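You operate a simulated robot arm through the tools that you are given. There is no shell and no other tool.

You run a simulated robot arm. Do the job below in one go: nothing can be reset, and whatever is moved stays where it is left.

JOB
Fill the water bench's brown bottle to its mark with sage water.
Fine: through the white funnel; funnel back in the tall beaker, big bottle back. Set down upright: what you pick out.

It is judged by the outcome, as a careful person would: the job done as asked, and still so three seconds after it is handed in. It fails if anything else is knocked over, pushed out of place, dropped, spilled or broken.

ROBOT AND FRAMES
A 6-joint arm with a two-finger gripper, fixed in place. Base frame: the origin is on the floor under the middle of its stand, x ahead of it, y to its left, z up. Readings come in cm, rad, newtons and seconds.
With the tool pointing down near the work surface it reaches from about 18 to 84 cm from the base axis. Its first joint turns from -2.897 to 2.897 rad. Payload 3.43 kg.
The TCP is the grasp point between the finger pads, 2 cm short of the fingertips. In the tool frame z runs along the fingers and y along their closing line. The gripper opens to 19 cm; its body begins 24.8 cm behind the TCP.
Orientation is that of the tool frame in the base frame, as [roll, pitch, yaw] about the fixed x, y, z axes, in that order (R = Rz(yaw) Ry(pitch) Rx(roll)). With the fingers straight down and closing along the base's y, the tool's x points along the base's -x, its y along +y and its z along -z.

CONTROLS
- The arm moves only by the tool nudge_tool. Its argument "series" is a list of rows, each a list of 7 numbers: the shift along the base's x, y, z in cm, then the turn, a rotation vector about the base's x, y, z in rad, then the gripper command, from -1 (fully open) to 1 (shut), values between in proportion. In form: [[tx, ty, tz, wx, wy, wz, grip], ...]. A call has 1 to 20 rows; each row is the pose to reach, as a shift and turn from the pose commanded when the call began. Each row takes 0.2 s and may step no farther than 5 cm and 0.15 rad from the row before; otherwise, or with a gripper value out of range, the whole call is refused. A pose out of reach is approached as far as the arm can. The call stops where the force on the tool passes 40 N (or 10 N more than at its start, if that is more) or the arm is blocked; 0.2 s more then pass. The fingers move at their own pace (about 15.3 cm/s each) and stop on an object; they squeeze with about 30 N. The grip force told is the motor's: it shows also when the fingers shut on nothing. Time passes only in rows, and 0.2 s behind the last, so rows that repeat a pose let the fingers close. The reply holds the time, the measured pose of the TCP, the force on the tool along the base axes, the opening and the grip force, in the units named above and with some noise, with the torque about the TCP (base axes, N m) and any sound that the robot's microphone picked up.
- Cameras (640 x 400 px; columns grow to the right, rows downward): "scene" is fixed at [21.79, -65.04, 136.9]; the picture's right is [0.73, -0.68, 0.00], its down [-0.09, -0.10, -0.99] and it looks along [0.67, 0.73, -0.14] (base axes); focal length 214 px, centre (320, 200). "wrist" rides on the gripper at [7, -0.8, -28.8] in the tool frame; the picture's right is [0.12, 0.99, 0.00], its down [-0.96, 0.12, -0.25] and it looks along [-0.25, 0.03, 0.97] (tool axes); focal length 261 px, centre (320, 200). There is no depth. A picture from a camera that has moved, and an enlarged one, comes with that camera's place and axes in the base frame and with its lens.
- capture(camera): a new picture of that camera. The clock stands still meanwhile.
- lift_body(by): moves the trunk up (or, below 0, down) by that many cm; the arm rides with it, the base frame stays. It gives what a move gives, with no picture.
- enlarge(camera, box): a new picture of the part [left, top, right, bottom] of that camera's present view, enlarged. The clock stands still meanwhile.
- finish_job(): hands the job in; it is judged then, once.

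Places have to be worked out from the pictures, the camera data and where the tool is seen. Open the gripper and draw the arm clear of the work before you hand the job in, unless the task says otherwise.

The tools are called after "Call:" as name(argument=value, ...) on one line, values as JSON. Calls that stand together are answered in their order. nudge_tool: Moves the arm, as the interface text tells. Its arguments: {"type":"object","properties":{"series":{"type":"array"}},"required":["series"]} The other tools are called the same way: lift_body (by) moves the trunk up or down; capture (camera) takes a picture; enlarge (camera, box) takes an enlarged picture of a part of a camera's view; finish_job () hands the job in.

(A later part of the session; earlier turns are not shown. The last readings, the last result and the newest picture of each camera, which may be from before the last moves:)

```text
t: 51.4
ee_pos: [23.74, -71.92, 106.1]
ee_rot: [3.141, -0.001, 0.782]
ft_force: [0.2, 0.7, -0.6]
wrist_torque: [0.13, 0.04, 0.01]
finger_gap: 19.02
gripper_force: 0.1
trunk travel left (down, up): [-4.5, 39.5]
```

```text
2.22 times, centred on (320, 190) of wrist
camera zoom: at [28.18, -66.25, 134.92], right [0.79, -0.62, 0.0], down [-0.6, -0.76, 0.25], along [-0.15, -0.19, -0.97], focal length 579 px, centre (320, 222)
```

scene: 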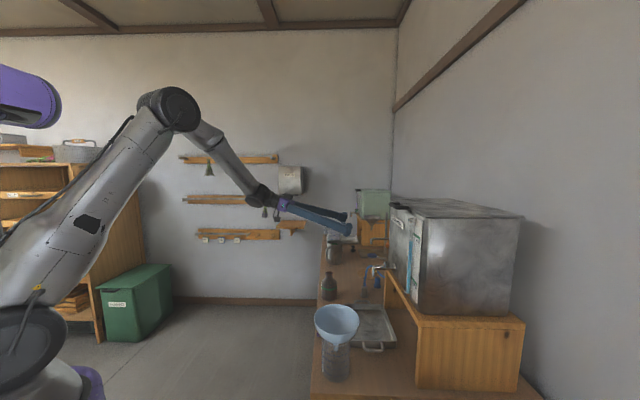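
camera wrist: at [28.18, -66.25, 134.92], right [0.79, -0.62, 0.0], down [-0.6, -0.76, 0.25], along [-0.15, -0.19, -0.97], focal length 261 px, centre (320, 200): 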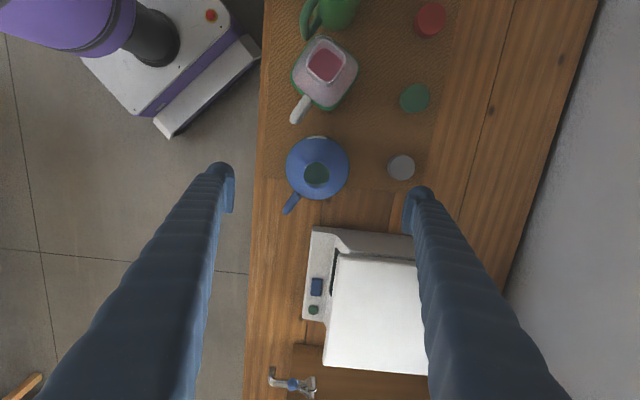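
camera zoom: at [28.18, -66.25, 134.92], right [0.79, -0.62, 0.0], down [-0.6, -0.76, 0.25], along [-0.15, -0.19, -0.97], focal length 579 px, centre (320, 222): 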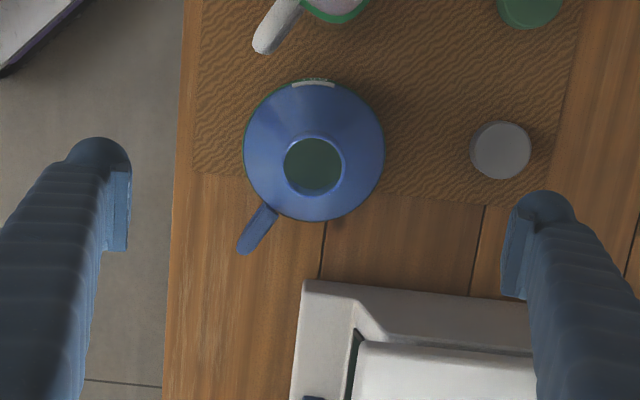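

The jug axis is about (23.7, -71.35), roughly 0.5 cm off the tool centre. I correct that and descend so the pads straddle the body at z≈81.

Call:
nudge_tool(series=[[0, 0.55, -4, 0, 0, 0, -1], [0, 0.55, -9, 0, 0, 0, -1], [0, 0.55, -14, 0, 0, 0, -1], [0, 0.55, -19, 0, 0, 0, -1], [0, 0.55, -23, 0, 0, 0, -1], [0, 0.55, -25.2, 0, 0, 0, -1], [0, 0.55, -25.2, 0, 0, 0, -0.6], [0, 0.55, -25.2, 0, 0, 0, -0.5], [0, 0.55, -25.2, 0, 0, 0, -0.5]])

Call:
capture(camera="wrist")

Call:
enlarge(camera="wrist", box=[200, 100, 440, 320])

```text
t: 53.4
ee_pos: [23.85, -70.88, 81.02]
ee_rot: [-3.141, 0.002, 0.784]
ft_force: [0.2, 0.1, -0.5]
wrist_torque: [-0.01, -0.01, 0.0]
finger_gap: 14.24
gripper_force: 0.1
trunk travel left (down, up): [-4.5, 39.5]
```

```text
taken
camera wrist: at [28.16, -65.31, 109.81], right [0.79, -0.62, 0.0], down [-0.6, -0.76, 0.25], along [-0.15, -0.2, -0.97], focal length 261 px, centre (320, 200)
```

wrist: 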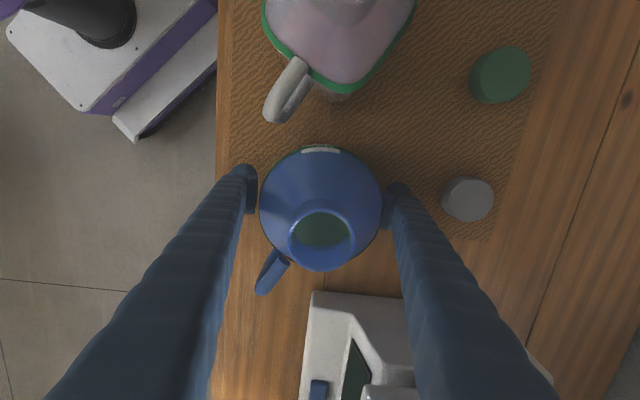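

```text
1.82 times, centred on (320, 210) of wrist
camera zoom: at [28.16, -65.31, 109.81], right [0.79, -0.62, 0.0], down [-0.6, -0.76, 0.25], along [-0.15, -0.2, -0.97], focal length 474 px, centre (320, 182)
```

zoom: 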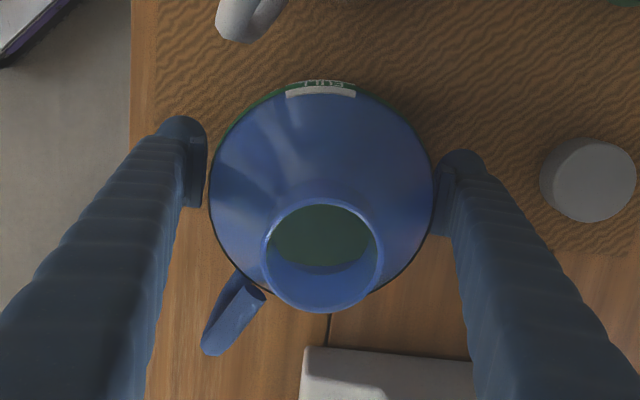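

The jug body is centred between the pads. I close onto it and check the grip.

Call:
nudge_tool(series=[[0, 0, 0, 0, 0, 0, -0.4], [0, 0, 0, 0, 0, 0, -0.34], [0, 0, 0, 0, 0, 0, -0.28], [0, 0, 0, 0, 0, 0, 1], [0, 0, 0, 0, 0, 0, 1]])

Call:
capture(camera="wrist")

```text
t: 54.6
ee_pos: [23.8, -71.02, 80.98]
ee_rot: [3.14, 0.003, 0.784]
ft_force: [1.6, -3.1, 2.8]
wrist_torque: [-0.09, 0.0, 0.05]
finger_gap: 13.16
gripper_force: 30.0
trunk travel left (down, up): [-4.5, 39.5]
```

```text
taken
camera wrist: at [28.17, -65.32, 109.82], right [0.79, -0.62, 0.0], down [-0.6, -0.76, 0.25], along [-0.15, -0.2, -0.97], focal length 261 px, centre (320, 200)
```

wrist: 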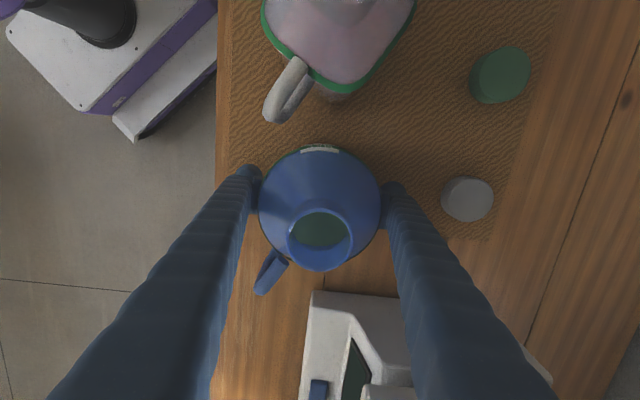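

Gripped at 13.16 cm. I lift slowly by 2 cm and read the weight and any slip.

Call:
nudge_tool(series=[[0, 0, 0.4, 0, 0, 0, 1], [0, 0, 1, 0, 0, 0, 1], [0, 0, 2, 0, 0, 0, 1], [0, 0, 2, 0, 0, 0, 1], [0, 0, 2, 0, 0, 0, 1]])

Call:
capture(camera="wrist")

```text
t: 55.8
ee_pos: [23.63, -70.89, 83.02]
ee_rot: [3.141, 0.0, 0.783]
ft_force: [0.5, 0.6, -4.1]
wrist_torque: [0.02, 0.0, -0.04]
finger_gap: 13.14
gripper_force: 29.8
trunk travel left (down, up): [-4.5, 39.5]
```

```text
taken
camera wrist: at [28.14, -65.33, 111.84], right [0.79, -0.62, 0.0], down [-0.6, -0.76, 0.25], along [-0.15, -0.19, -0.97], focal length 261 px, centre (320, 200)
```

wrist: 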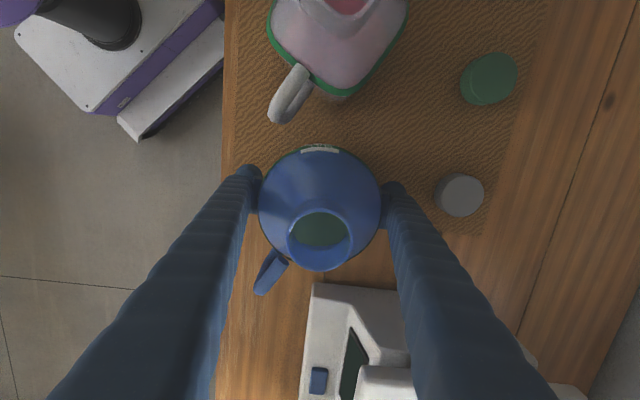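

The jug lifts cleanly with no slip, and the load reads only about 4 N. I lift it clear of its neighbours and take a few still readings for weight.

Call:
nudge_tool(series=[[0, 0, 3, 0, 0, 0, 1], [0, 0, 7, 0, 0, 0, 1], [0, 0, 11, 0, 0, 0, 1], [0, 0, 15, 0, 0, 0, 1], [0, 0, 19, 0, 0, 0, 1], [0, 0, 22, 0, 0, 0, 1], [0, 0, 22, 0, 0, 0, 1]])

Call:
nudge_tool(series=[[0, 0, 0, 0, 0, 0, 1]])

Call:
nudge_tool(series=[[0, 0, 0, 0, 0, 0, 1]])

Call:
nudge_tool(series=[[0, 0, 0, 0, 0, 0, 1]])

Call:
enlarge(camera="wrist", box=[240, 130, 400, 300])

```text
t: 57.4
ee_pos: [23.79, -71.2, 104.94]
ee_rot: [-3.141, 0.002, 0.784]
ft_force: [0.3, -0.3, -5.3]
wrist_torque: [-0.04, -0.01, -0.01]
finger_gap: 13.16
gripper_force: 29.8
trunk travel left (down, up): [-4.5, 39.5]
```

```text
t: 57.8
ee_pos: [23.64, -71.27, 104.77]
ee_rot: [3.141, 0.0, 0.784]
ft_force: [0.3, 0.6, -5.7]
wrist_torque: [0.07, -0.03, 0.01]
finger_gap: 13.16
gripper_force: 30.4
trunk travel left (down, up): [-4.5, 39.5]
```

```text
t: 58.2
ee_pos: [23.7, -71.09, 104.71]
ee_rot: [-3.141, 0.0, 0.785]
ft_force: [0.2, -0.3, -5.3]
wrist_torque: [-0.02, 0.0, 0.0]
finger_gap: 13.17
gripper_force: 29.9
trunk travel left (down, up): [-4.5, 39.5]
```

```text
t: 58.6
ee_pos: [23.72, -71.13, 104.76]
ee_rot: [-3.142, 0.0, 0.785]
ft_force: [0.6, -0.3, -5.1]
wrist_torque: [0.03, -0.04, 0.01]
finger_gap: 13.13
gripper_force: 29.6
trunk travel left (down, up): [-4.5, 39.5]
```

```text
2.35 times, centred on (320, 215) of wrist
camera zoom: at [28.11, -65.48, 133.63], right [0.79, -0.62, 0.0], down [-0.6, -0.76, 0.25], along [-0.15, -0.2, -0.97], focal length 613 px, centre (320, 165)
```

zoom: 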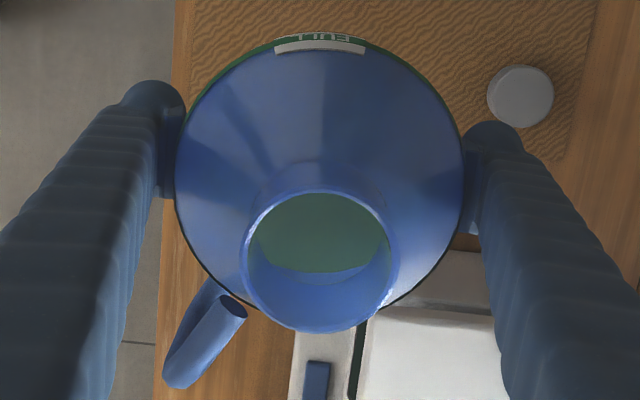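

The load is about 5.3 N (≈0.54 kg), so the jug is not full and pouring may need over 90° of tilt. Before carrying liquid, I put the jug back exactly where it was and test that tilt with an empty gripper.

Call:
nudge_tool(series=[[0, 0, -4, 0, 0, 0, 1], [0, 0, -8, 0, 0, 0, 1], [0, 0, -12, 0, 0, 0, 1], [0, 0, -16, 0, 0, 0, 1], [0, 0, -20, 0, 0, 0, 1], [0, 0, -22, 0, 0, 0, 1], [0, 0, -23.2, 0, 0, 0, 1], [0, 0, -23.9, 0, 0, 0, 1], [0, 0, -23.9, 0, 0, 0, 1]])

```text
t: 60.6
ee_pos: [23.7, -71.0, 81.07]
ee_rot: [3.141, 0.001, 0.782]
ft_force: [0.3, 0.5, -4.9]
wrist_torque: [0.0, 0.01, 0.06]
finger_gap: 13.12
gripper_force: 30.2
trunk travel left (down, up): [-4.5, 39.5]
```

Load is still carried, so the base is just above the mat. I lower a little more until the weight comes off.

Call:
nudge_tool(series=[[0, 0, -0.1, 0, 0, 0, 1], [0, 0, -0.15, 0, 0, 0, 1], [0, 0, -0.15, 0, 0, 0, 1]])

```text
t: 61.4
ee_pos: [23.72, -70.96, 81.08]
ee_rot: [3.14, 0.001, 0.784]
ft_force: [-0.7, 1.3, 3.0]
wrist_torque: [0.18, 0.14, 0.19]
finger_gap: 13.13
gripper_force: 30.0
trunk travel left (down, up): [-4.5, 39.5]
```

The force flipped to +3 N, so the jug is resting on the mat. I open the fingers and rise clear.

Call:
nudge_tool(series=[[0, 0, 0.1, 0, 0, 0, -0.4], [0, 0, 0.1, 0, 0, 0, -0.5], [0, 0, 0.1, 0, 0, 0, -0.75], [0, 0, 0.1, 0, 0, 0, -1], [0, 0, 5, 0, 0, 0, -1], [0, 0, 10, 0, 0, 0, -1], [0, 0, 15, 0, 0, 0, -1], [0, 0, 20, 0, 0, 0, -1], [0, 0, 25, 0, 0, 0, -1], [0, 0, 30, 0, 0, 0, -1], [0, 0, 35, 0, 0, 0, -1], [0, 0, 40, 0, 0, 0, -1]])

Call:
capture(camera="wrist")

```text
t: 64.0
ee_pos: [23.49, -70.91, 121.14]
ee_rot: [3.141, 0.001, 0.783]
ft_force: [1.2, 0.4, 0.1]
wrist_torque: [0.05, 0.0, -0.02]
finger_gap: 18.99
gripper_force: 0.1
trunk travel left (down, up): [-4.5, 39.5]
```

```text
taken
camera wrist: at [27.9, -65.33, 150.08], right [0.79, -0.62, 0.0], down [-0.6, -0.76, 0.25], along [-0.15, -0.19, -0.97], focal length 261 px, centre (320, 200)
```

wrist: 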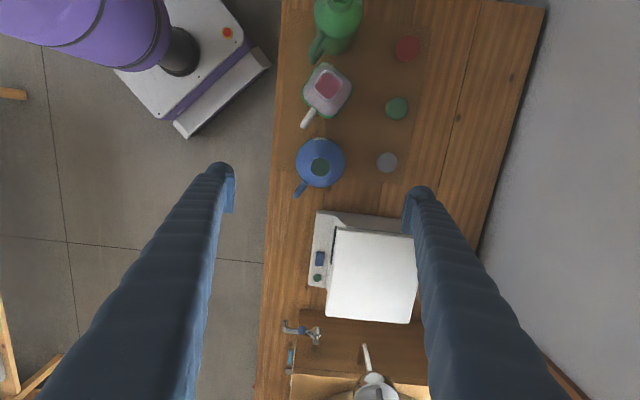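

The jug is back on its spot and upright. Now I return to the bottle and test the full pouring motion empty, at a safe height above the funnel.

Call:
nudge_tool(series=[[2, 3.8, 0, 0, 0, 0.09, -1], [4, 7.6, 0, 0, 0, 0.18, -1], [7, 11.4, 0, 0, 0, 0.28, -1], [10, 15.1, 0, 0, 0, 0.37, -1], [13, 18.8, 0, 0, 0, 0.46, -1], [16, 22.5, 0, 0, 0, 0.56, -1], [19, 26.2, 0, 0, 0, 0.65, -1], [22, 30, 0, 0, 0, 0.74, -1], [25, 33.7, 0, 0, 0, 0.84, -1], [28, 37.4, 0, 0, 0, 0.93, -1], [31, 41.1, 0, 0, 0, 1.02, -1], [34, 44.8, 0, 0, 0, 1.12, -1], [37, 48.5, 0, 0, 0, 1.21, -1], [40, 52.3, 0, 0, 0, 1.31, -1], [43, 56, 0, 0, 0, 1.4, -1], [46, 60, 0, 0, 0, 1.5, -1], [49, 64, 0, 0, 0, 1.57, -1], [50, 68, 0, 0, 0, 1.57, -1], [51, 72, 0, 0, 0, 1.57, -1], [52, 76, 0, 0, 0, 1.57, -1]])

Call:
nudge_tool(series=[[2, -1, 0, -0.1, -0.1, 0, -1], [4, -2, 0, -0.2, -0.2, 0, -1], [6, -3, 0, -0.3, -0.3, 0, -1], [8, -4, 0, -0.4, -0.4, 0, -1], [10, -5, 0, -0.5, -0.5, 0, -1], [12, -6, -1, -0.6, -0.6, 0, -1], [14, -7, -2, -0.7, -0.7, 0, -1], [16, -9, -3, -0.8, -0.8, 0, -1], [18, -10, -4, -0.9, -0.9, 0, -1], [20, -12, -5, -1.0, -1.0, 0, -1], [21, -13, -6, -1.1, -1.1, 0, -1], [21, -13, -6, -1.2, -1.2, 0, -1], [21, -13, -6, -1.3, -1.3, 0, -1], [21, -13, -6, -1.36, -1.36, 0, -1]])

Call:
capture(camera="scene")

Call:
capture(camera="wrist")

```text
t: 68.2
ee_pos: [75.65, 4.95, 120.63]
ee_rot: [3.141, 0.0, 2.353]
ft_force: [0.2, 0.5, -0.2]
wrist_torque: [0.06, 0.09, 0.0]
finger_gap: 19.03
gripper_force: 0.1
trunk travel left (down, up): [-4.5, 39.5]
```

```text
t: 71.2
ee_pos: [96.74, -7.89, 114.73]
ee_rot: [0.001, 1.216, -0.78]
ft_force: [0.0, 0.6, 0.2]
wrist_torque: [0.0, 0.0, -0.04]
finger_gap: 19.0
gripper_force: 0.1
trunk travel left (down, up): [-4.5, 39.5]
```

```text
taken
```

scene: 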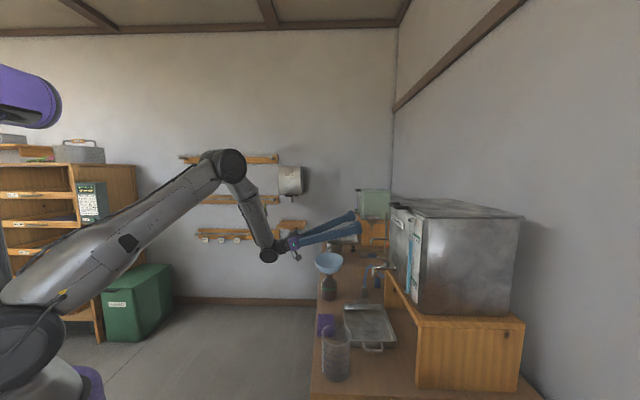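

```text
taken
camera wrist: at [78.81, 8.86, 98.31], right [0.73, 0.67, -0.11], down [-0.32, 0.48, 0.82], along [0.6, -0.56, 0.57], focal length 261 px, centre (320, 200)
```

wrist: 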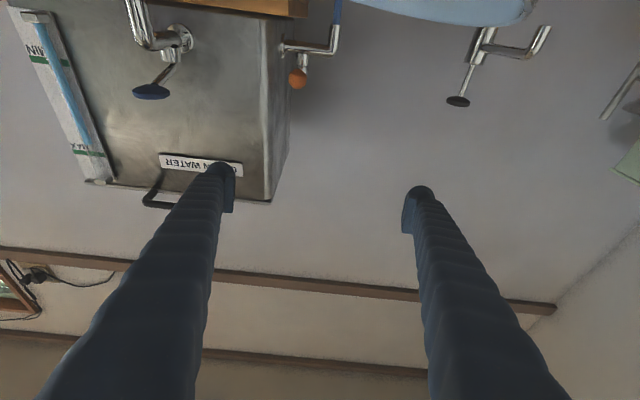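

The full 110° tilt is reachable with exact tracking, and the camera and gripper stay clear of the funnel. I reverse out of the tilt and go back to fetch the jug.

Call:
nudge_tool(series=[[0, 0, 0, 0.1, 0.1, 0, -1], [0, 0, 0, 0.2, 0.2, 0, -1], [-1, 1, 1, 0.3, 0.3, 0, -1], [-3, 3, 2, 0.4, 0.4, 0, -1], [-5, 4, 3, 0.5, 0.5, 0, -1], [-7, 5, 4, 0.6, 0.6, 0, -1], [-9, 6, 5, 0.7, 0.7, 0, -1], [-11, 7, 6, 0.8, 0.8, 0, -1], [-13, 8, 6, 0.9, 0.9, 0, -1], [-15, 9, 6, 1.0, 1.0, 0, -1], [-17, 10, 6, 1.1, 1.1, 0, -1], [-19, 11, 6, 1.2, 1.2, 0, -1], [-20, 12, 6, 1.3, 1.3, 0, -1], [-21, 13, 6, 1.36, 1.36, 0, -1]])

Call:
nudge_tool(series=[[-1, -4, 0, 0, 0, -0.09, -1], [-2, -8, 0, 0, 0, -0.18, -1], [-3, -12, 0, 0, 0, -0.28, -1], [-6, -16, 0, 0, 0, -0.37, -1], [-9, -20, 0, 0, 0, -0.46, -1], [-12, -23.7, 0, 0, 0, -0.56, -1], [-15, -27.4, 0, 0, 0, -0.65, -1], [-18, -31.1, 0, 0, 0, -0.74, -1], [-21, -34.8, 0, 0, 0, -0.84, -1], [-24, -38.5, 0, 0, 0, -0.93, -1], [-27, -42.2, 0, 0, 0, -1.02, -1], [-30, -45.9, 0, 0, 0, -1.12, -1], [-33, -49.6, 0, 0, 0, -1.21, -1], [-36, -53.4, 0, 0, 0, -1.31, -1], [-39, -57.2, 0, 0, 0, -1.4, -1], [-42, -61, 0, 0, 0, -1.5, -1], [-45, -65, 0, 0, 0, -1.57, -1], [-48, -69, 0, 0, 0, -1.57, -1], [-50, -73, 0, 0, 0, -1.57, -1], [-52, -76, 0, 0, 0, -1.57, -1]])

Call:
capture(camera="wrist")

```text
t: 74.2
ee_pos: [75.79, 4.8, 120.89]
ee_rot: [3.142, -0.003, 2.355]
ft_force: [-0.4, -0.6, -1.4]
wrist_torque: [0.05, 0.08, 0.0]
finger_gap: 19.0
gripper_force: 0.0
trunk travel left (down, up): [-4.5, 39.5]
```

```text
t: 78.4
ee_pos: [23.52, -71.05, 120.68]
ee_rot: [-3.14, 0.001, 0.783]
ft_force: [-0.3, -0.2, -0.5]
wrist_torque: [0.03, -0.04, 0.0]
finger_gap: 18.98
gripper_force: 0.0
trunk travel left (down, up): [-4.5, 39.5]
```

```text
taken
camera wrist: at [27.95, -65.37, 149.59], right [0.79, -0.62, 0.0], down [-0.6, -0.76, 0.25], along [-0.15, -0.19, -0.97], focal length 261 px, centre (320, 200)
```

wrist: 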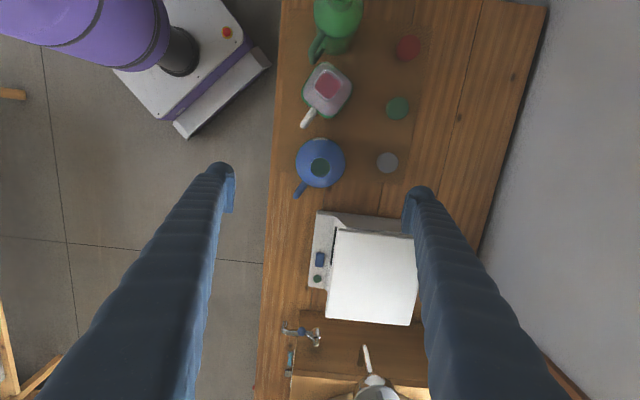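

The jug is still centred between the fingers. I descend again, slightly lower than before (z≈80.3), and grip it.

Call:
nudge_tool(series=[[0.1, 0.05, -5, 0, 0, 0, -1], [0.1, 0.05, -10, 0, 0, 0, -1], [0.1, 0.05, -15, 0, 0, 0, -1], [0.1, 0.05, -20, 0, 0, 0, -1], [0.1, 0.05, -25, 0, 0, 0, -1], [0.1, 0.05, -30, 0, 0, 0, -1], [0.1, 0.05, -35, 0, 0, 0, -1], [0.1, 0.05, -39, 0, 0, 0, -1], [0.1, 0.05, -40.4, 0, 0, 0, -1], [0.1, 0.05, -40.4, 0, 0, 0, -0.6], [0.1, 0.05, -40.4, 0, 0, 0, -0.48], [0.1, 0.05, -40.4, 0, 0, 0, -0.4], [0.1, 0.05, -40.4, 0, 0, 0, -0.34], [0.1, 0.05, -40.4, 0, 0, 0, 1], [0.1, 0.05, -40.4, 0, 0, 0, 1]])

Call:
capture(camera="wrist")

```text
t: 81.6
ee_pos: [23.7, -70.91, 80.5]
ee_rot: [-3.14, 0.0, 0.785]
ft_force: [-1.3, 0.8, -0.3]
wrist_torque: [0.26, 0.15, 0.02]
finger_gap: 13.14
gripper_force: 30.0
trunk travel left (down, up): [-4.5, 39.5]
```

```text
taken
camera wrist: at [28.19, -65.31, 109.4], right [0.79, -0.62, 0.0], down [-0.6, -0.76, 0.25], along [-0.15, -0.2, -0.97], focal length 261 px, centre (320, 200)
```

wrist: 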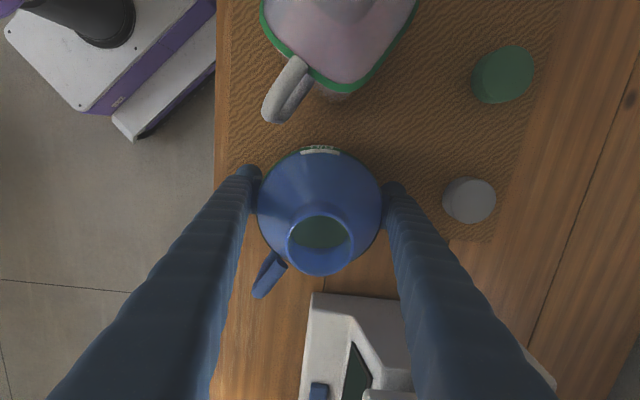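

Gripped again at 13.14 cm. I lift straight up to clear everything and check that it holds.

Call:
nudge_tool(series=[[0, 0, 0.5, 0, 0, 0, 1], [0, 0, 1.5, 0, 0, 0, 1], [0, 0, 3.5, 0, 0, 0, 1], [0, 0, 6.5, 0, 0, 0, 1], [0, 0, 10, 0, 0, 0, 1], [0, 0, 14, 0, 0, 0, 1], [0, 0, 18, 0, 0, 0, 1], [0, 0, 22, 0, 0, 0, 1], [0, 0, 26, 0, 0, 0, 1], [0, 0, 29.5, 0, 0, 0, 1], [0, 0, 31.5, 0, 0, 0, 1], [0, 0, 32.5, 0, 0, 0, 1], [0, 0, 32.5, 0, 0, 0, 1]])

Call:
nudge_tool(series=[[0, 0, 0, 0, 0, 0, 1]])

Call:
nudge_tool(series=[[0, 0, 0, 0, 0, 0, 1]])

Call:
nudge_tool(series=[[0, 0, 0, 0, 0, 0, 1]])

```text
t: 84.4
ee_pos: [23.65, -71.01, 113.21]
ee_rot: [3.141, 0.001, 0.785]
ft_force: [-0.5, 0.3, -5.2]
wrist_torque: [0.01, -0.07, 0.01]
finger_gap: 13.14
gripper_force: 30.2
trunk travel left (down, up): [-4.5, 39.5]
```

```text
t: 84.8
ee_pos: [23.76, -71.09, 113.15]
ee_rot: [3.141, 0.0, 0.783]
ft_force: [-0.8, -0.4, -5.6]
wrist_torque: [0.03, -0.06, -0.01]
finger_gap: 13.14
gripper_force: 29.6
trunk travel left (down, up): [-4.5, 39.5]
```

```text
t: 85.2
ee_pos: [23.75, -70.95, 113.18]
ee_rot: [3.141, 0.0, 0.782]
ft_force: [-0.2, -0.3, -4.8]
wrist_torque: [0.0, -0.04, -0.02]
finger_gap: 13.14
gripper_force: 29.7
trunk travel left (down, up): [-4.5, 39.5]
```

```text
t: 85.6
ee_pos: [23.84, -71.06, 113.11]
ee_rot: [3.141, -0.001, 0.784]
ft_force: [0.7, 0.0, -5.3]
wrist_torque: [0.02, -0.01, 0.0]
finger_gap: 13.16
gripper_force: 30.1
trunk travel left (down, up): [-4.5, 39.5]
```

Weight is steady at about 5.3 N. I carry the jug upright, at moderate speed and well above everything, toward the bottle while turning the yaw.

Call:
nudge_tool(series=[[0.6, 0.9, 0, 0, 0, 0.03, 1], [1.8, 2.6, 0, 0, 0, 0.08, 1], [3.6, 5.2, 0, 0, 0, 0.16, 1], [5.6, 8.1, 0, 0, 0, 0.24, 1], [7.6, 11.1, 0, 0, 0, 0.33, 1], [9.6, 14, 0, 0, 0, 0.42, 1], [11.6, 17, 0, 0, 0, 0.51, 1], [13.7, 20, 0, 0, 0, 0.6, 1], [15.8, 23, 0, 0, 0, 0.69, 1], [17.9, 26.1, 0, 0, 0, 0.78, 1], [20, 29.2, 0, 0, 0, 0.87, 1], [22.1, 32.3, 0, 0, 0, 0.96, 1], [24.2, 35.3, 0, 0, 0, 1.05, 1], [26.3, 38.4, 0, 0, 0, 1.14, 1], [28.4, 41.5, 0, 0, 0, 1.23, 1], [30.5, 44.5, 0, 0, 0, 1.32, 1], [32.6, 47.6, 0, 0, 0, 1.41, 1], [34.7, 50.7, 0, 0, 0, 1.5, 1], [36.8, 53.7, 0, 0, 0, 1.55, 1], [38.6, 56.4, 0, 0, 0, 1.57, 1]])

Call:
nudge_tool(series=[[1.5, 2.2, 0, 0, 0, 0, 1], [3.5, 5, 0, 0, 0, 0, 1], [5.5, 8, 0, 0, 0, 0, 1], [7.5, 11, 0, 0, 0, 0, 1], [9.5, 14, 0, 0, 0, 0, 1], [11.3, 16.7, 0, 0, 0, 0, 1], [12.7, 18.7, 0, 0, 0, 0, 1], [13.6, 20, 0, 0, 0, 0, 1], [13.6, 20, 0, 0, 0, 0, 1]])

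Call:
capture(camera="scene")

Call:
capture(camera="wrist")

```text
t: 89.8
ee_pos: [62.6, -14.31, 112.95]
ee_rot: [3.141, 0.0, 2.354]
ft_force: [-0.3, 0.2, -6.6]
wrist_torque: [0.01, 0.04, -0.02]
finger_gap: 13.13
gripper_force: 29.8
trunk travel left (down, up): [-4.5, 39.5]
```

```text
t: 91.8
ee_pos: [76.25, 5.72, 113.1]
ee_rot: [-3.14, 0.0, 2.354]
ft_force: [-0.2, 0.1, -6.0]
wrist_torque: [0.02, 0.01, 0.0]
finger_gap: 13.14
gripper_force: 29.9
trunk travel left (down, up): [-4.5, 39.5]
```

```text
taken
```

scene: 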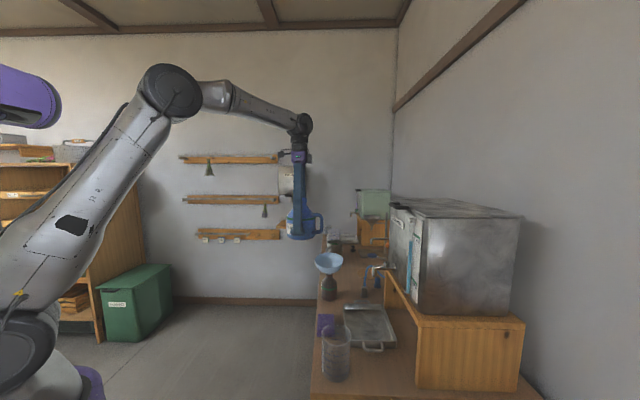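

```text
taken
camera wrist: at [70.71, 10.14, 141.85], right [0.62, 0.79, 0.0], down [0.76, -0.6, 0.25], along [0.19, -0.15, -0.97], focal length 261 px, centre (320, 200)
```

wrist: 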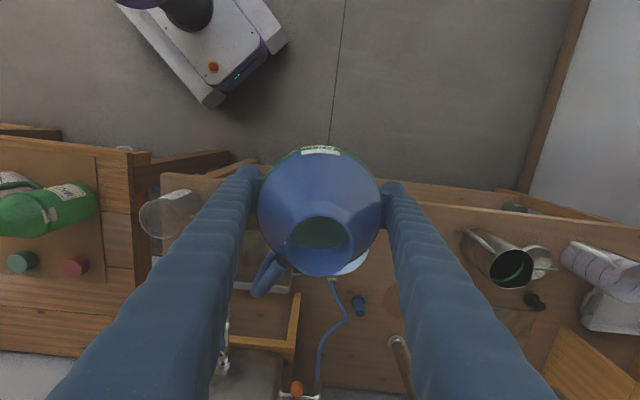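

The jug is upright near the bottle with its handle on the far side, as planned. I zoom on it to get the profile dimensions for pouring.

Call:
enlarge(camera="scene", box=[270, 180, 370, 310])

Call:
enlarge(camera="wrist", box=[230, 130, 410, 300])

```text
3.08 times, centred on (320, 245) of scene
camera zoom: at [21.79, -65.04, 136.9], right [0.73, -0.68, 0.0], down [-0.09, -0.1, -0.99], along [0.67, 0.73, -0.14], focal length 660 px, centre (320, 62)
```

zoom: 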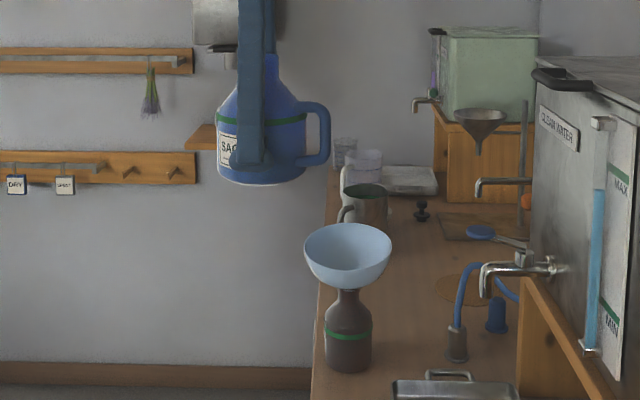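

```text
2.35 times, centred on (320, 215) of wrist
camera zoom: at [70.71, 10.14, 141.85], right [0.62, 0.79, 0.0], down [0.76, -0.6, 0.25], along [0.19, -0.15, -0.97], focal length 613 px, centre (320, 165)
```

zoom: 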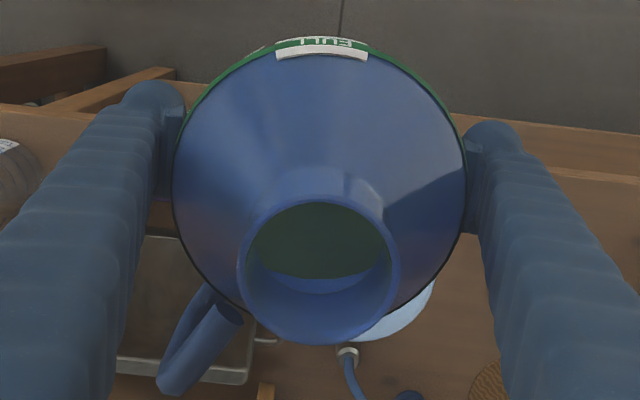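

The jug is about 17.2 cm tall with its mouth 11.3 cm above the grip line and roughly 0.45–0.5 L inside, so flow should start only near 85°. I tilt slowly to 75° while moving the lip over the funnel, staying high.

Call:
nudge_tool(series=[[1.4, -0.9, 0, -0.06, -0.06, 0, 1], [3.2, -2.1, 0, -0.135, -0.135, 0, 1], [5, -3.4, 0, -0.21, -0.21, 0, 1], [6.8, -4.6, 0, -0.285, -0.285, 0, 1], [8.6, -5.8, 0, -0.36, -0.36, 0, 1], [10.4, -7, -0.5, -0.435, -0.435, 0, 1], [12.2, -8.3, -1, -0.51, -0.51, 0, 1], [14, -9.5, -1.7, -0.585, -0.585, 0, 1], [15.8, -10.7, -2.4, -0.66, -0.66, 0, 1], [17.6, -12, -3.2, -0.735, -0.735, 0, 1], [19.2, -13.1, -4, -0.81, -0.81, 0, 1], [20.5, -14, -5, -0.87, -0.87, 0, 1], [21.2, -14.6, -6, -0.9256, -0.9256, 0, 1], [21.2, -14.6, -6, -0.9256, -0.9256, 0, 1]])

Call:
capture(camera="scene")

Call:
capture(camera="wrist")

Call:
enlarge(camera="scene", box=[290, 210, 410, 310])

```text
t: 94.8
ee_pos: [97.33, -9.18, 106.9]
ee_rot: [3.136, 1.308, 2.352]
ft_force: [0.5, 0.4, -5.9]
wrist_torque: [-0.09, -0.06, -0.12]
finger_gap: 13.11
gripper_force: 30.1
trunk travel left (down, up): [-4.5, 39.5]
```

```text
taken
```

scene: 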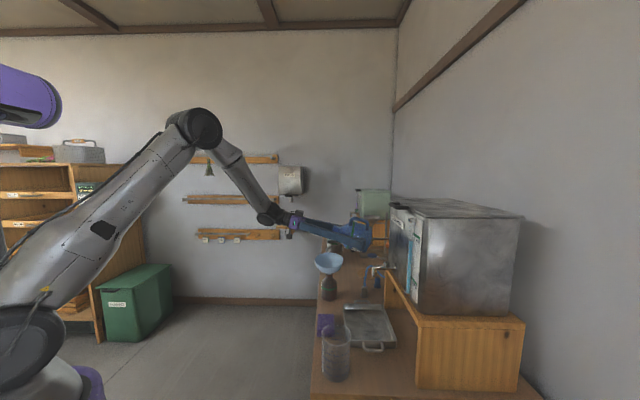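

```text
taken
camera wrist: at [75.83, 11.24, 107.63], right [0.68, 0.72, -0.11], down [0.09, 0.07, 0.99], along [0.73, -0.69, -0.01], focal length 261 px, centre (320, 200)
```

wrist: 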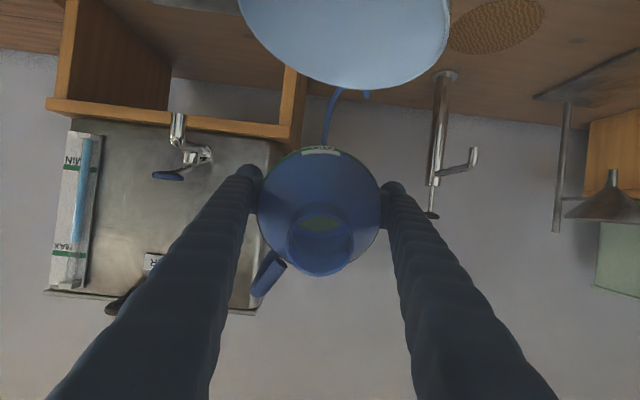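

```text
4.00 times, centred on (350, 260) of scene
camera zoom: at [21.79, -65.04, 136.9], right [0.73, -0.68, 0.0], down [-0.09, -0.1, -0.99], along [0.67, 0.73, -0.14], focal length 858 px, centre (200, -40)
```

zoom: 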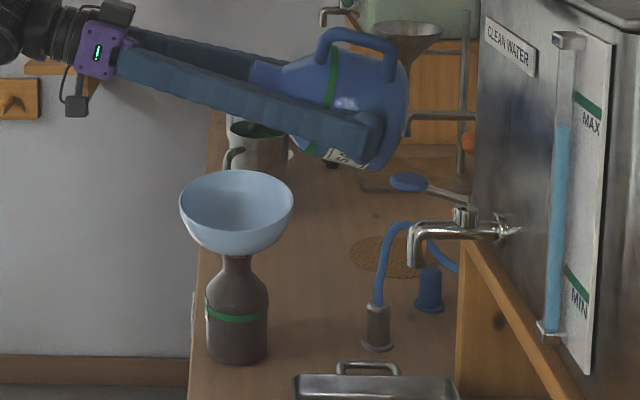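

The jug is held firmly at 75° with its mouth above the funnel. I lower toward the funnel and tilt to 80°, then look for any flow.

Call:
nudge_tool(series=[[0.1, 0.1, -1.5, -0.02, -0.02, 0, 1], [0.2, 0.2, -3, -0.04, -0.04, 0, 1], [0.2, 0.2, -4.4, -0.062, -0.062, 0, 1], [0.2, 0.2, -4.4, -0.062, -0.062, 0, 1]])

Call:
enlarge(camera="scene", box=[290, 210, 410, 310])

Call:
enlarge(camera="wrist", box=[220, 0, 480, 300])

```text
t: 95.8
ee_pos: [97.47, -8.9, 102.58]
ee_rot: [3.134, 1.394, 2.351]
ft_force: [0.4, -0.3, -6.3]
wrist_torque: [-0.05, -0.07, -0.03]
finger_gap: 13.11
gripper_force: 29.4
trunk travel left (down, up): [-4.5, 39.5]
```

```text
4.00 times, centred on (350, 260) of scene
camera zoom: at [21.79, -65.04, 136.9], right [0.73, -0.68, 0.0], down [-0.09, -0.1, -0.99], along [0.67, 0.73, -0.14], focal length 858 px, centre (200, -40)
```

zoom: 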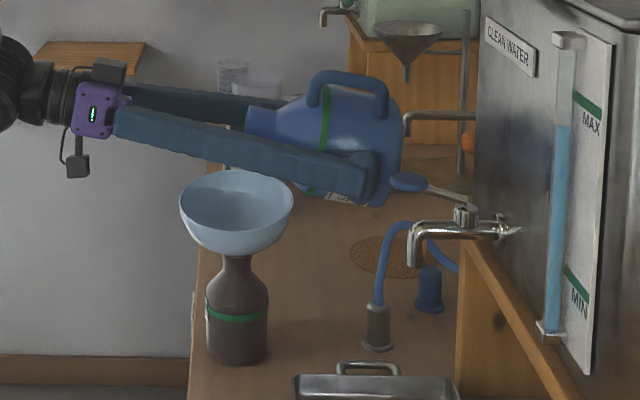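

```text
1.33 times, centred on (350, 150) of wrist
camera zoom: at [75.96, 11.48, 100.65], right [0.69, 0.72, -0.12], down [0.03, 0.14, 0.99], along [0.73, -0.68, 0.07], focal length 348 px, centre (280, 267)
```

zoom: 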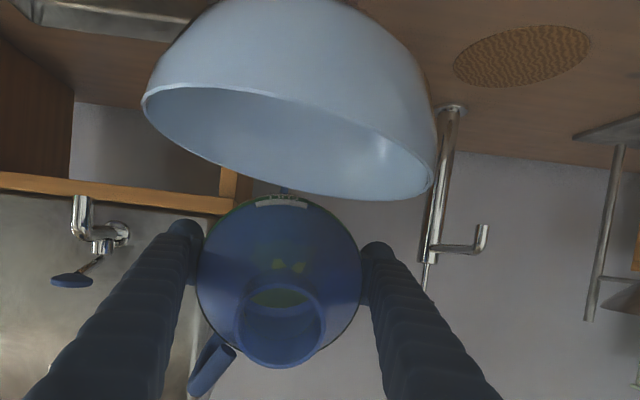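

Liquid is visible near the lower lip inside the mouth, with no flow yet. I tilt to about 84° slowly, keeping the lip fixed in space.

Call:
nudge_tool(series=[[0, 0, 0.3, -0.02, -0.02, 0, 1], [0, 0, 0.6, -0.035, -0.035, 0, 1], [0, 0, 0.8, -0.05, -0.05, 0, 1], [0, 0, 0.8, -0.05, -0.05, 0, 1]])

Call:
enlarge(camera="scene", box=[310, 220, 360, 300])

Call:
enlarge(camera="wrist", box=[220, 0, 480, 300])

```text
t: 96.8
ee_pos: [97.51, -8.99, 103.35]
ee_rot: [3.131, 1.466, 2.347]
ft_force: [0.1, 0.4, -6.8]
wrist_torque: [-0.05, -0.04, -0.03]
finger_gap: 13.12
gripper_force: 30.0
trunk travel left (down, up): [-4.5, 39.5]
```

```text
5.00 times, centred on (335, 260) of scene
camera zoom: at [21.79, -65.04, 136.9], right [0.73, -0.68, 0.0], down [-0.09, -0.1, -0.99], along [0.67, 0.73, -0.14], focal length 1072 px, centre (245, -100)
```

zoom: 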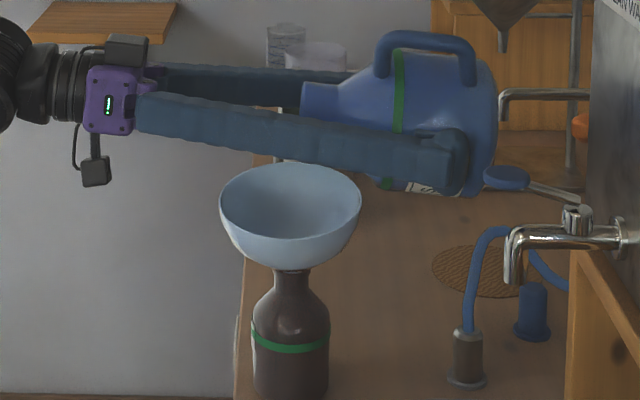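

```text
1.33 times, centred on (350, 150) of wrist
camera zoom: at [76.17, 11.29, 99.46], right [0.69, 0.71, -0.12], down [-0.02, 0.18, 0.98], along [0.72, -0.68, 0.14], focal length 348 px, centre (280, 267)
```

zoom: 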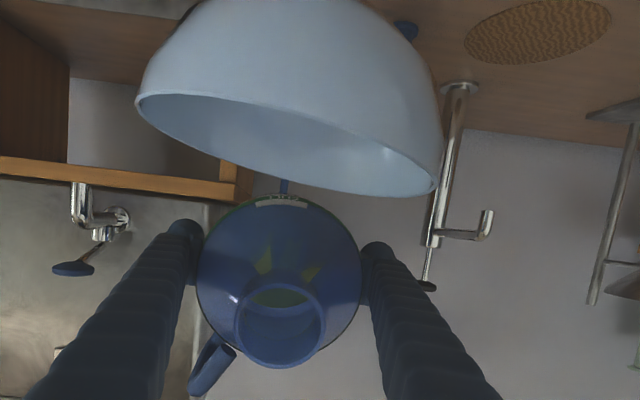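

No flow yet at 84°. I tilt to 88° in small steps and watch for a stream.

Call:
nudge_tool(series=[[0, 0, 0.25, -0.016, -0.016, 0, 1], [0, 0, 0.5, -0.032, -0.032, 0, 1], [0, 0, 0.75, -0.049, -0.049, 0, 1], [0, 0, 0.75, -0.049, -0.049, 0, 1]])

Call:
enlarge(camera="scene", box=[310, 220, 360, 300])

Call:
enlarge(camera="wrist", box=[220, 0, 480, 300])

```text
t: 97.8
ee_pos: [97.4, -8.84, 104.15]
ee_rot: [3.113, 1.536, 2.328]
ft_force: [0.3, 0.2, -6.2]
wrist_torque: [-0.09, -0.07, -0.01]
finger_gap: 13.1
gripper_force: 30.4
trunk travel left (down, up): [-4.5, 39.5]
```

```text
5.00 times, centred on (335, 260) of scene
camera zoom: at [21.79, -65.04, 136.9], right [0.73, -0.68, 0.0], down [-0.09, -0.1, -0.99], along [0.67, 0.73, -0.14], focal length 1072 px, centre (245, -100)
```

zoom: 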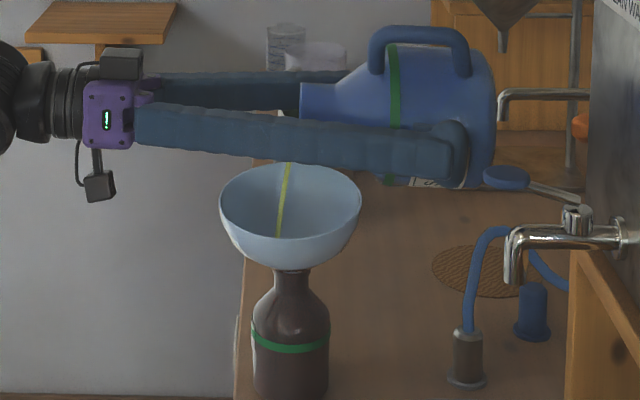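

```text
1.33 times, centred on (350, 150) of wrist
camera zoom: at [76.36, 11.05, 98.14], right [0.7, 0.71, -0.12], down [-0.07, 0.23, 0.97], along [0.71, -0.67, 0.21], focal length 348 px, centre (280, 267)
```

zoom: 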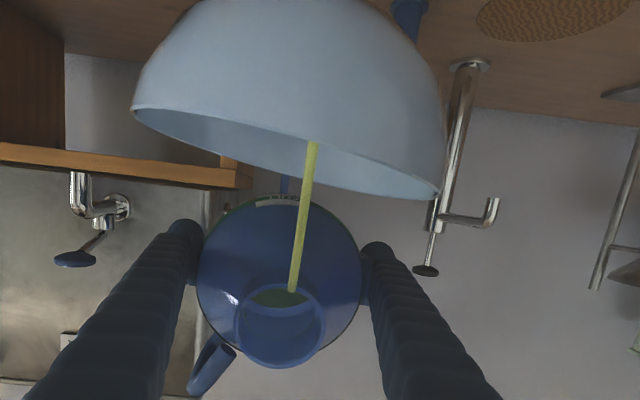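

A thin stream is falling into the middle of the funnel. I hold here and watch the flow and the bottle.

Call:
nudge_tool(series=[[0, 0, 0, 0, 0, 0, 1], [0, 0, 0, 0, 0, 0, 1], [0, 0, 0, 0, 0, 0, 1]])

Call:
enlarge(camera="scene", box=[310, 220, 360, 300])

Call:
enlarge(camera="scene", box=[316, 260, 346, 305])

```text
t: 98.6
ee_pos: [97.45, -8.84, 104.13]
ee_rot: [3.109, 1.536, 2.325]
ft_force: [0.3, -0.4, -6.0]
wrist_torque: [-0.05, -0.05, 0.01]
finger_gap: 13.06
gripper_force: 29.7
trunk travel left (down, up): [-4.5, 39.5]
```

```text
5.00 times, centred on (335, 260) of scene
camera zoom: at [21.79, -65.04, 136.9], right [0.73, -0.68, 0.0], down [-0.09, -0.1, -0.99], along [0.67, 0.73, -0.14], focal length 1072 px, centre (245, -100)
```

zoom: 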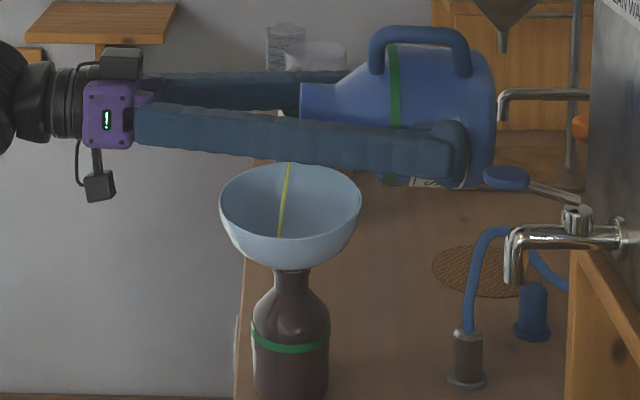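

```text
8.89 times, centred on (331, 282) of scene
camera zoom: at [21.79, -65.04, 136.9], right [0.73, -0.68, 0.0], down [-0.09, -0.1, -0.99], along [0.67, 0.73, -0.14], focal length 1906 px, centre (222, -533)
```

zoom: 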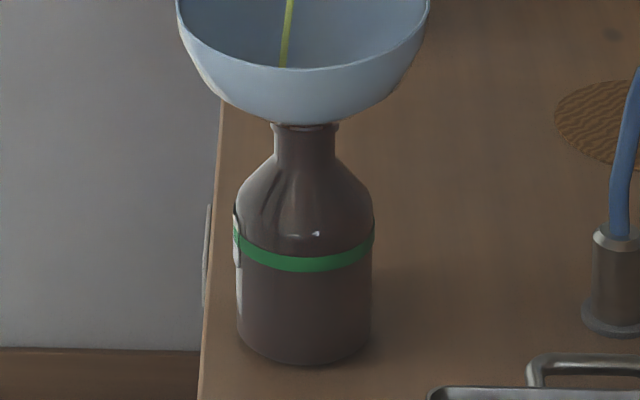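

The stream thins as the level falls to the lip, so the tilt controls the amount. I raise the tilt by about 2° and hold, checking the bottle for a visible level.

Call:
nudge_tool(series=[[0, 0, 0.2, -0.0125, -0.0125, 0, 1], [0, 0, 0.4, -0.025, -0.025, 0, 1], [0, 0, 0.4, -0.025, -0.025, 0, 1], [0, 0, 0.4, -0.025, -0.025, 0, 1], [0, 0, 0.4, -0.025, -0.025, 0, 1]])

Call:
enlarge(camera="scene", box=[310, 220, 360, 300])

Call:
enlarge(camera="scene", box=[316, 260, 346, 305])

Call:
enlarge(camera="wrist", box=[220, 0, 480, 300])

```text
t: 99.8
ee_pos: [97.46, -8.75, 104.48]
ee_rot: [1.147, 1.569, 0.361]
ft_force: [0.3, -0.9, -4.7]
wrist_torque: [-0.05, -0.05, 0.01]
finger_gap: 13.09
gripper_force: 29.6
trunk travel left (down, up): [-4.5, 39.5]
```

```text
5.00 times, centred on (335, 260) of scene
camera zoom: at [21.79, -65.04, 136.9], right [0.73, -0.68, 0.0], down [-0.09, -0.1, -0.99], along [0.67, 0.73, -0.14], focal length 1072 px, centre (245, -100)
```

zoom: 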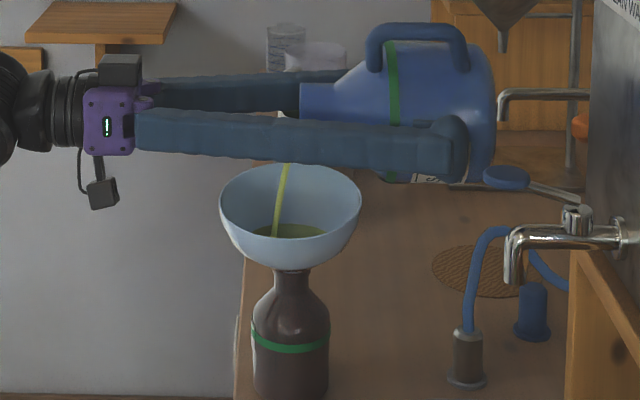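

```text
8.89 times, centred on (331, 282) of scene
camera zoom: at [21.79, -65.04, 136.9], right [0.73, -0.68, 0.0], down [-0.09, -0.1, -0.99], along [0.67, 0.73, -0.14], focal length 1906 px, centre (222, -533)
```

zoom: 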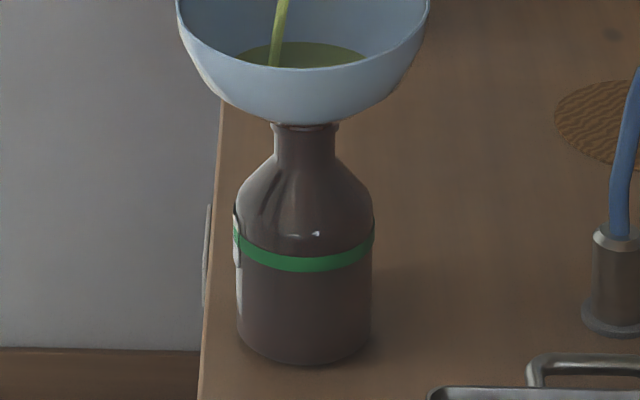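

```text
1.33 times, centred on (350, 150) of wrist
camera zoom: at [76.55, 10.87, 97.52], right [0.7, 0.7, -0.12], down [-0.09, 0.26, 0.96], along [0.71, -0.66, 0.25], focal length 348 px, centre (280, 267)
```

zoom: 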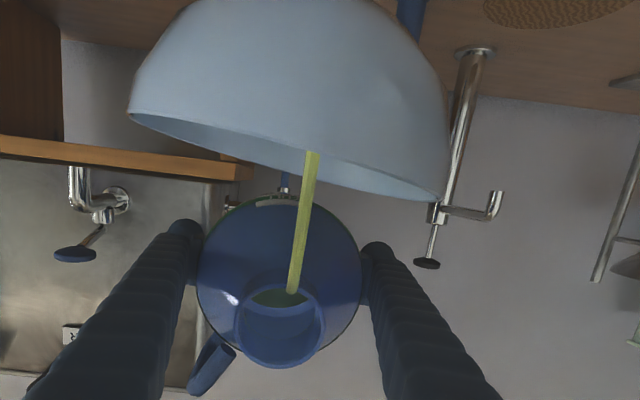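

Liquid is pooling in the funnel faster than it drains. I tilt back several degrees to stop the flow and let the funnel empty into the bottle.

Call:
nudge_tool(series=[[0, 0, -0.5, 0.05, 0.05, 0, 1], [0, 0, -0.9, 0.09, 0.09, 0, 1]])

Call:
enlarge(camera="scene", box=[310, 220, 360, 300])

Call:
enlarge(camera="scene", box=[316, 260, 346, 305])

```text
t: 100.4
ee_pos: [97.42, -8.85, 103.7]
ee_rot: [3.133, 1.442, 2.348]
ft_force: [0.5, 0.3, -5.2]
wrist_torque: [-0.05, -0.04, 0.0]
finger_gap: 13.09
gripper_force: 29.8
trunk travel left (down, up): [-4.5, 39.5]
```

```text
5.00 times, centred on (335, 260) of scene
camera zoom: at [21.79, -65.04, 136.9], right [0.73, -0.68, 0.0], down [-0.09, -0.1, -0.99], along [0.67, 0.73, -0.14], focal length 1072 px, centre (245, -100)
```

zoom: 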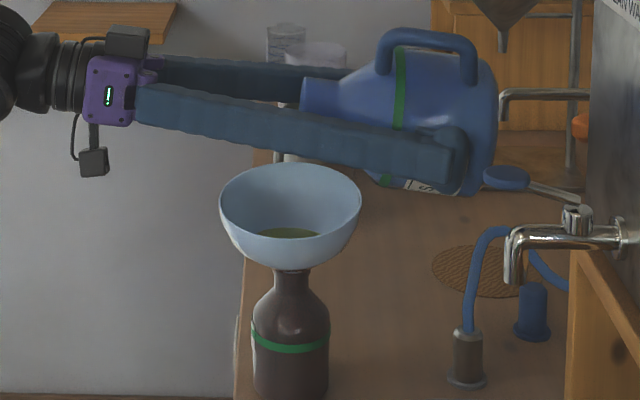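

```text
8.89 times, centred on (331, 282) of scene
camera zoom: at [21.79, -65.04, 136.9], right [0.73, -0.68, 0.0], down [-0.09, -0.1, -0.99], along [0.67, 0.73, -0.14], focal length 1906 px, centre (222, -533)
```

zoom: 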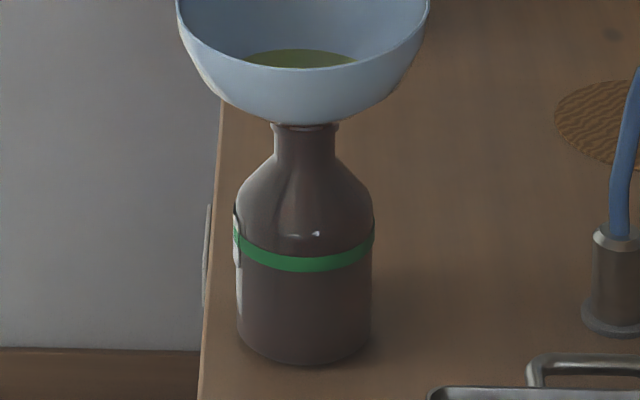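

Flow stopped and the pool is draining. I wait a couple of seconds and look again.

Call:
nudge_tool(series=[[0, 0, 0, 0, 0, 0, 1], [0, 0, 0, 0, 0, 0, 1], [0, 0, 0, 0, 0, 0, 1], [0, 0, 0, 0, 0, 0, 1], [0, 0, 0, 0, 0, 0, 1]])

Call:
enlarge(camera="scene", box=[316, 240, 356, 305])

Call:
nudge_tool(series=[[0, 0, 0, 0, 0, 0, 1], [0, 0, 0, 0, 0, 0, 1], [0, 0, 0, 0, 0, 0, 1], [0, 0, 0, 0, 0, 0, 1], [0, 0, 0, 0, 0, 0, 1]])

Call:
enlarge(camera="scene", box=[316, 240, 356, 305])

Call:
capture(camera="wrist")

```text
t: 101.6
ee_pos: [97.4, -8.9, 103.58]
ee_rot: [3.131, 1.442, 2.348]
ft_force: [-0.5, -0.4, -5.0]
wrist_torque: [0.01, -0.02, 0.04]
finger_gap: 13.1
gripper_force: 30.0
trunk travel left (down, up): [-4.5, 39.5]
```

```text
6.15 times, centred on (336, 272) of scene
camera zoom: at [21.79, -65.04, 136.9], right [0.73, -0.68, 0.0], down [-0.09, -0.1, -0.99], along [0.67, 0.73, -0.14], focal length 1320 px, centre (222, -246)
```

zoom: 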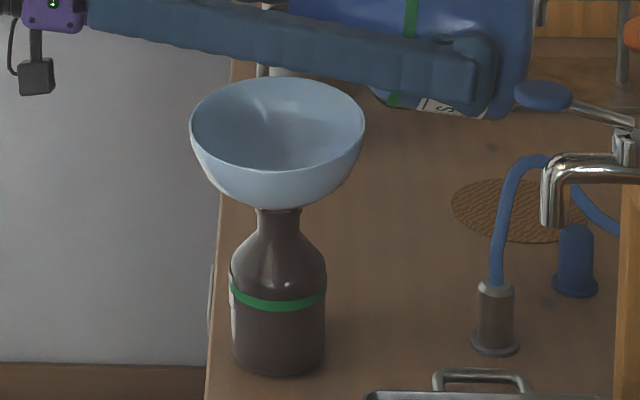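

```text
t: 102.8
ee_pos: [97.39, -8.89, 103.44]
ee_rot: [3.131, 1.444, 2.347]
ft_force: [0.2, -0.1, -4.7]
wrist_torque: [-0.04, -0.04, 0.03]
finger_gap: 13.1
gripper_force: 30.3
trunk travel left (down, up): [-4.5, 39.5]
```

```text
6.15 times, centred on (336, 272) of scene
camera zoom: at [21.79, -65.04, 136.9], right [0.73, -0.68, 0.0], down [-0.09, -0.1, -0.99], along [0.67, 0.73, -0.14], focal length 1320 px, centre (222, -246)
```

zoom: 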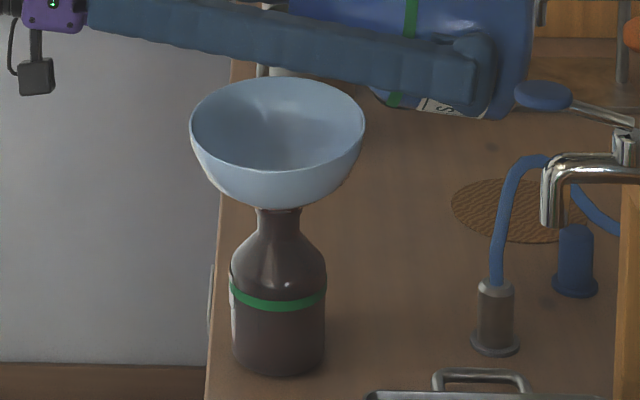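

```text
taken
camera wrist: at [76.06, 11.34, 100.29], right [0.69, 0.71, -0.12], down [-0.01, 0.17, 0.99], along [0.72, -0.68, 0.12], focal length 261 px, centre (320, 200)
```

wrist: 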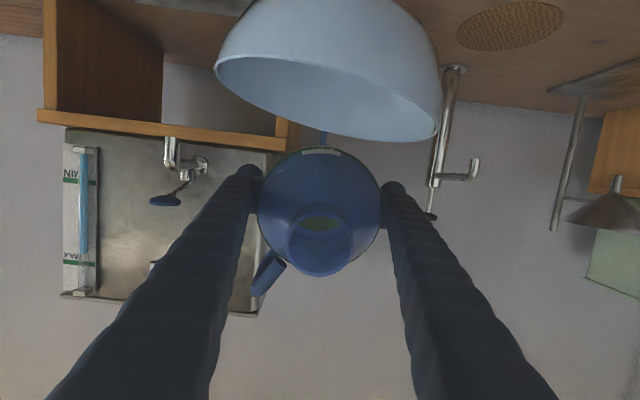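

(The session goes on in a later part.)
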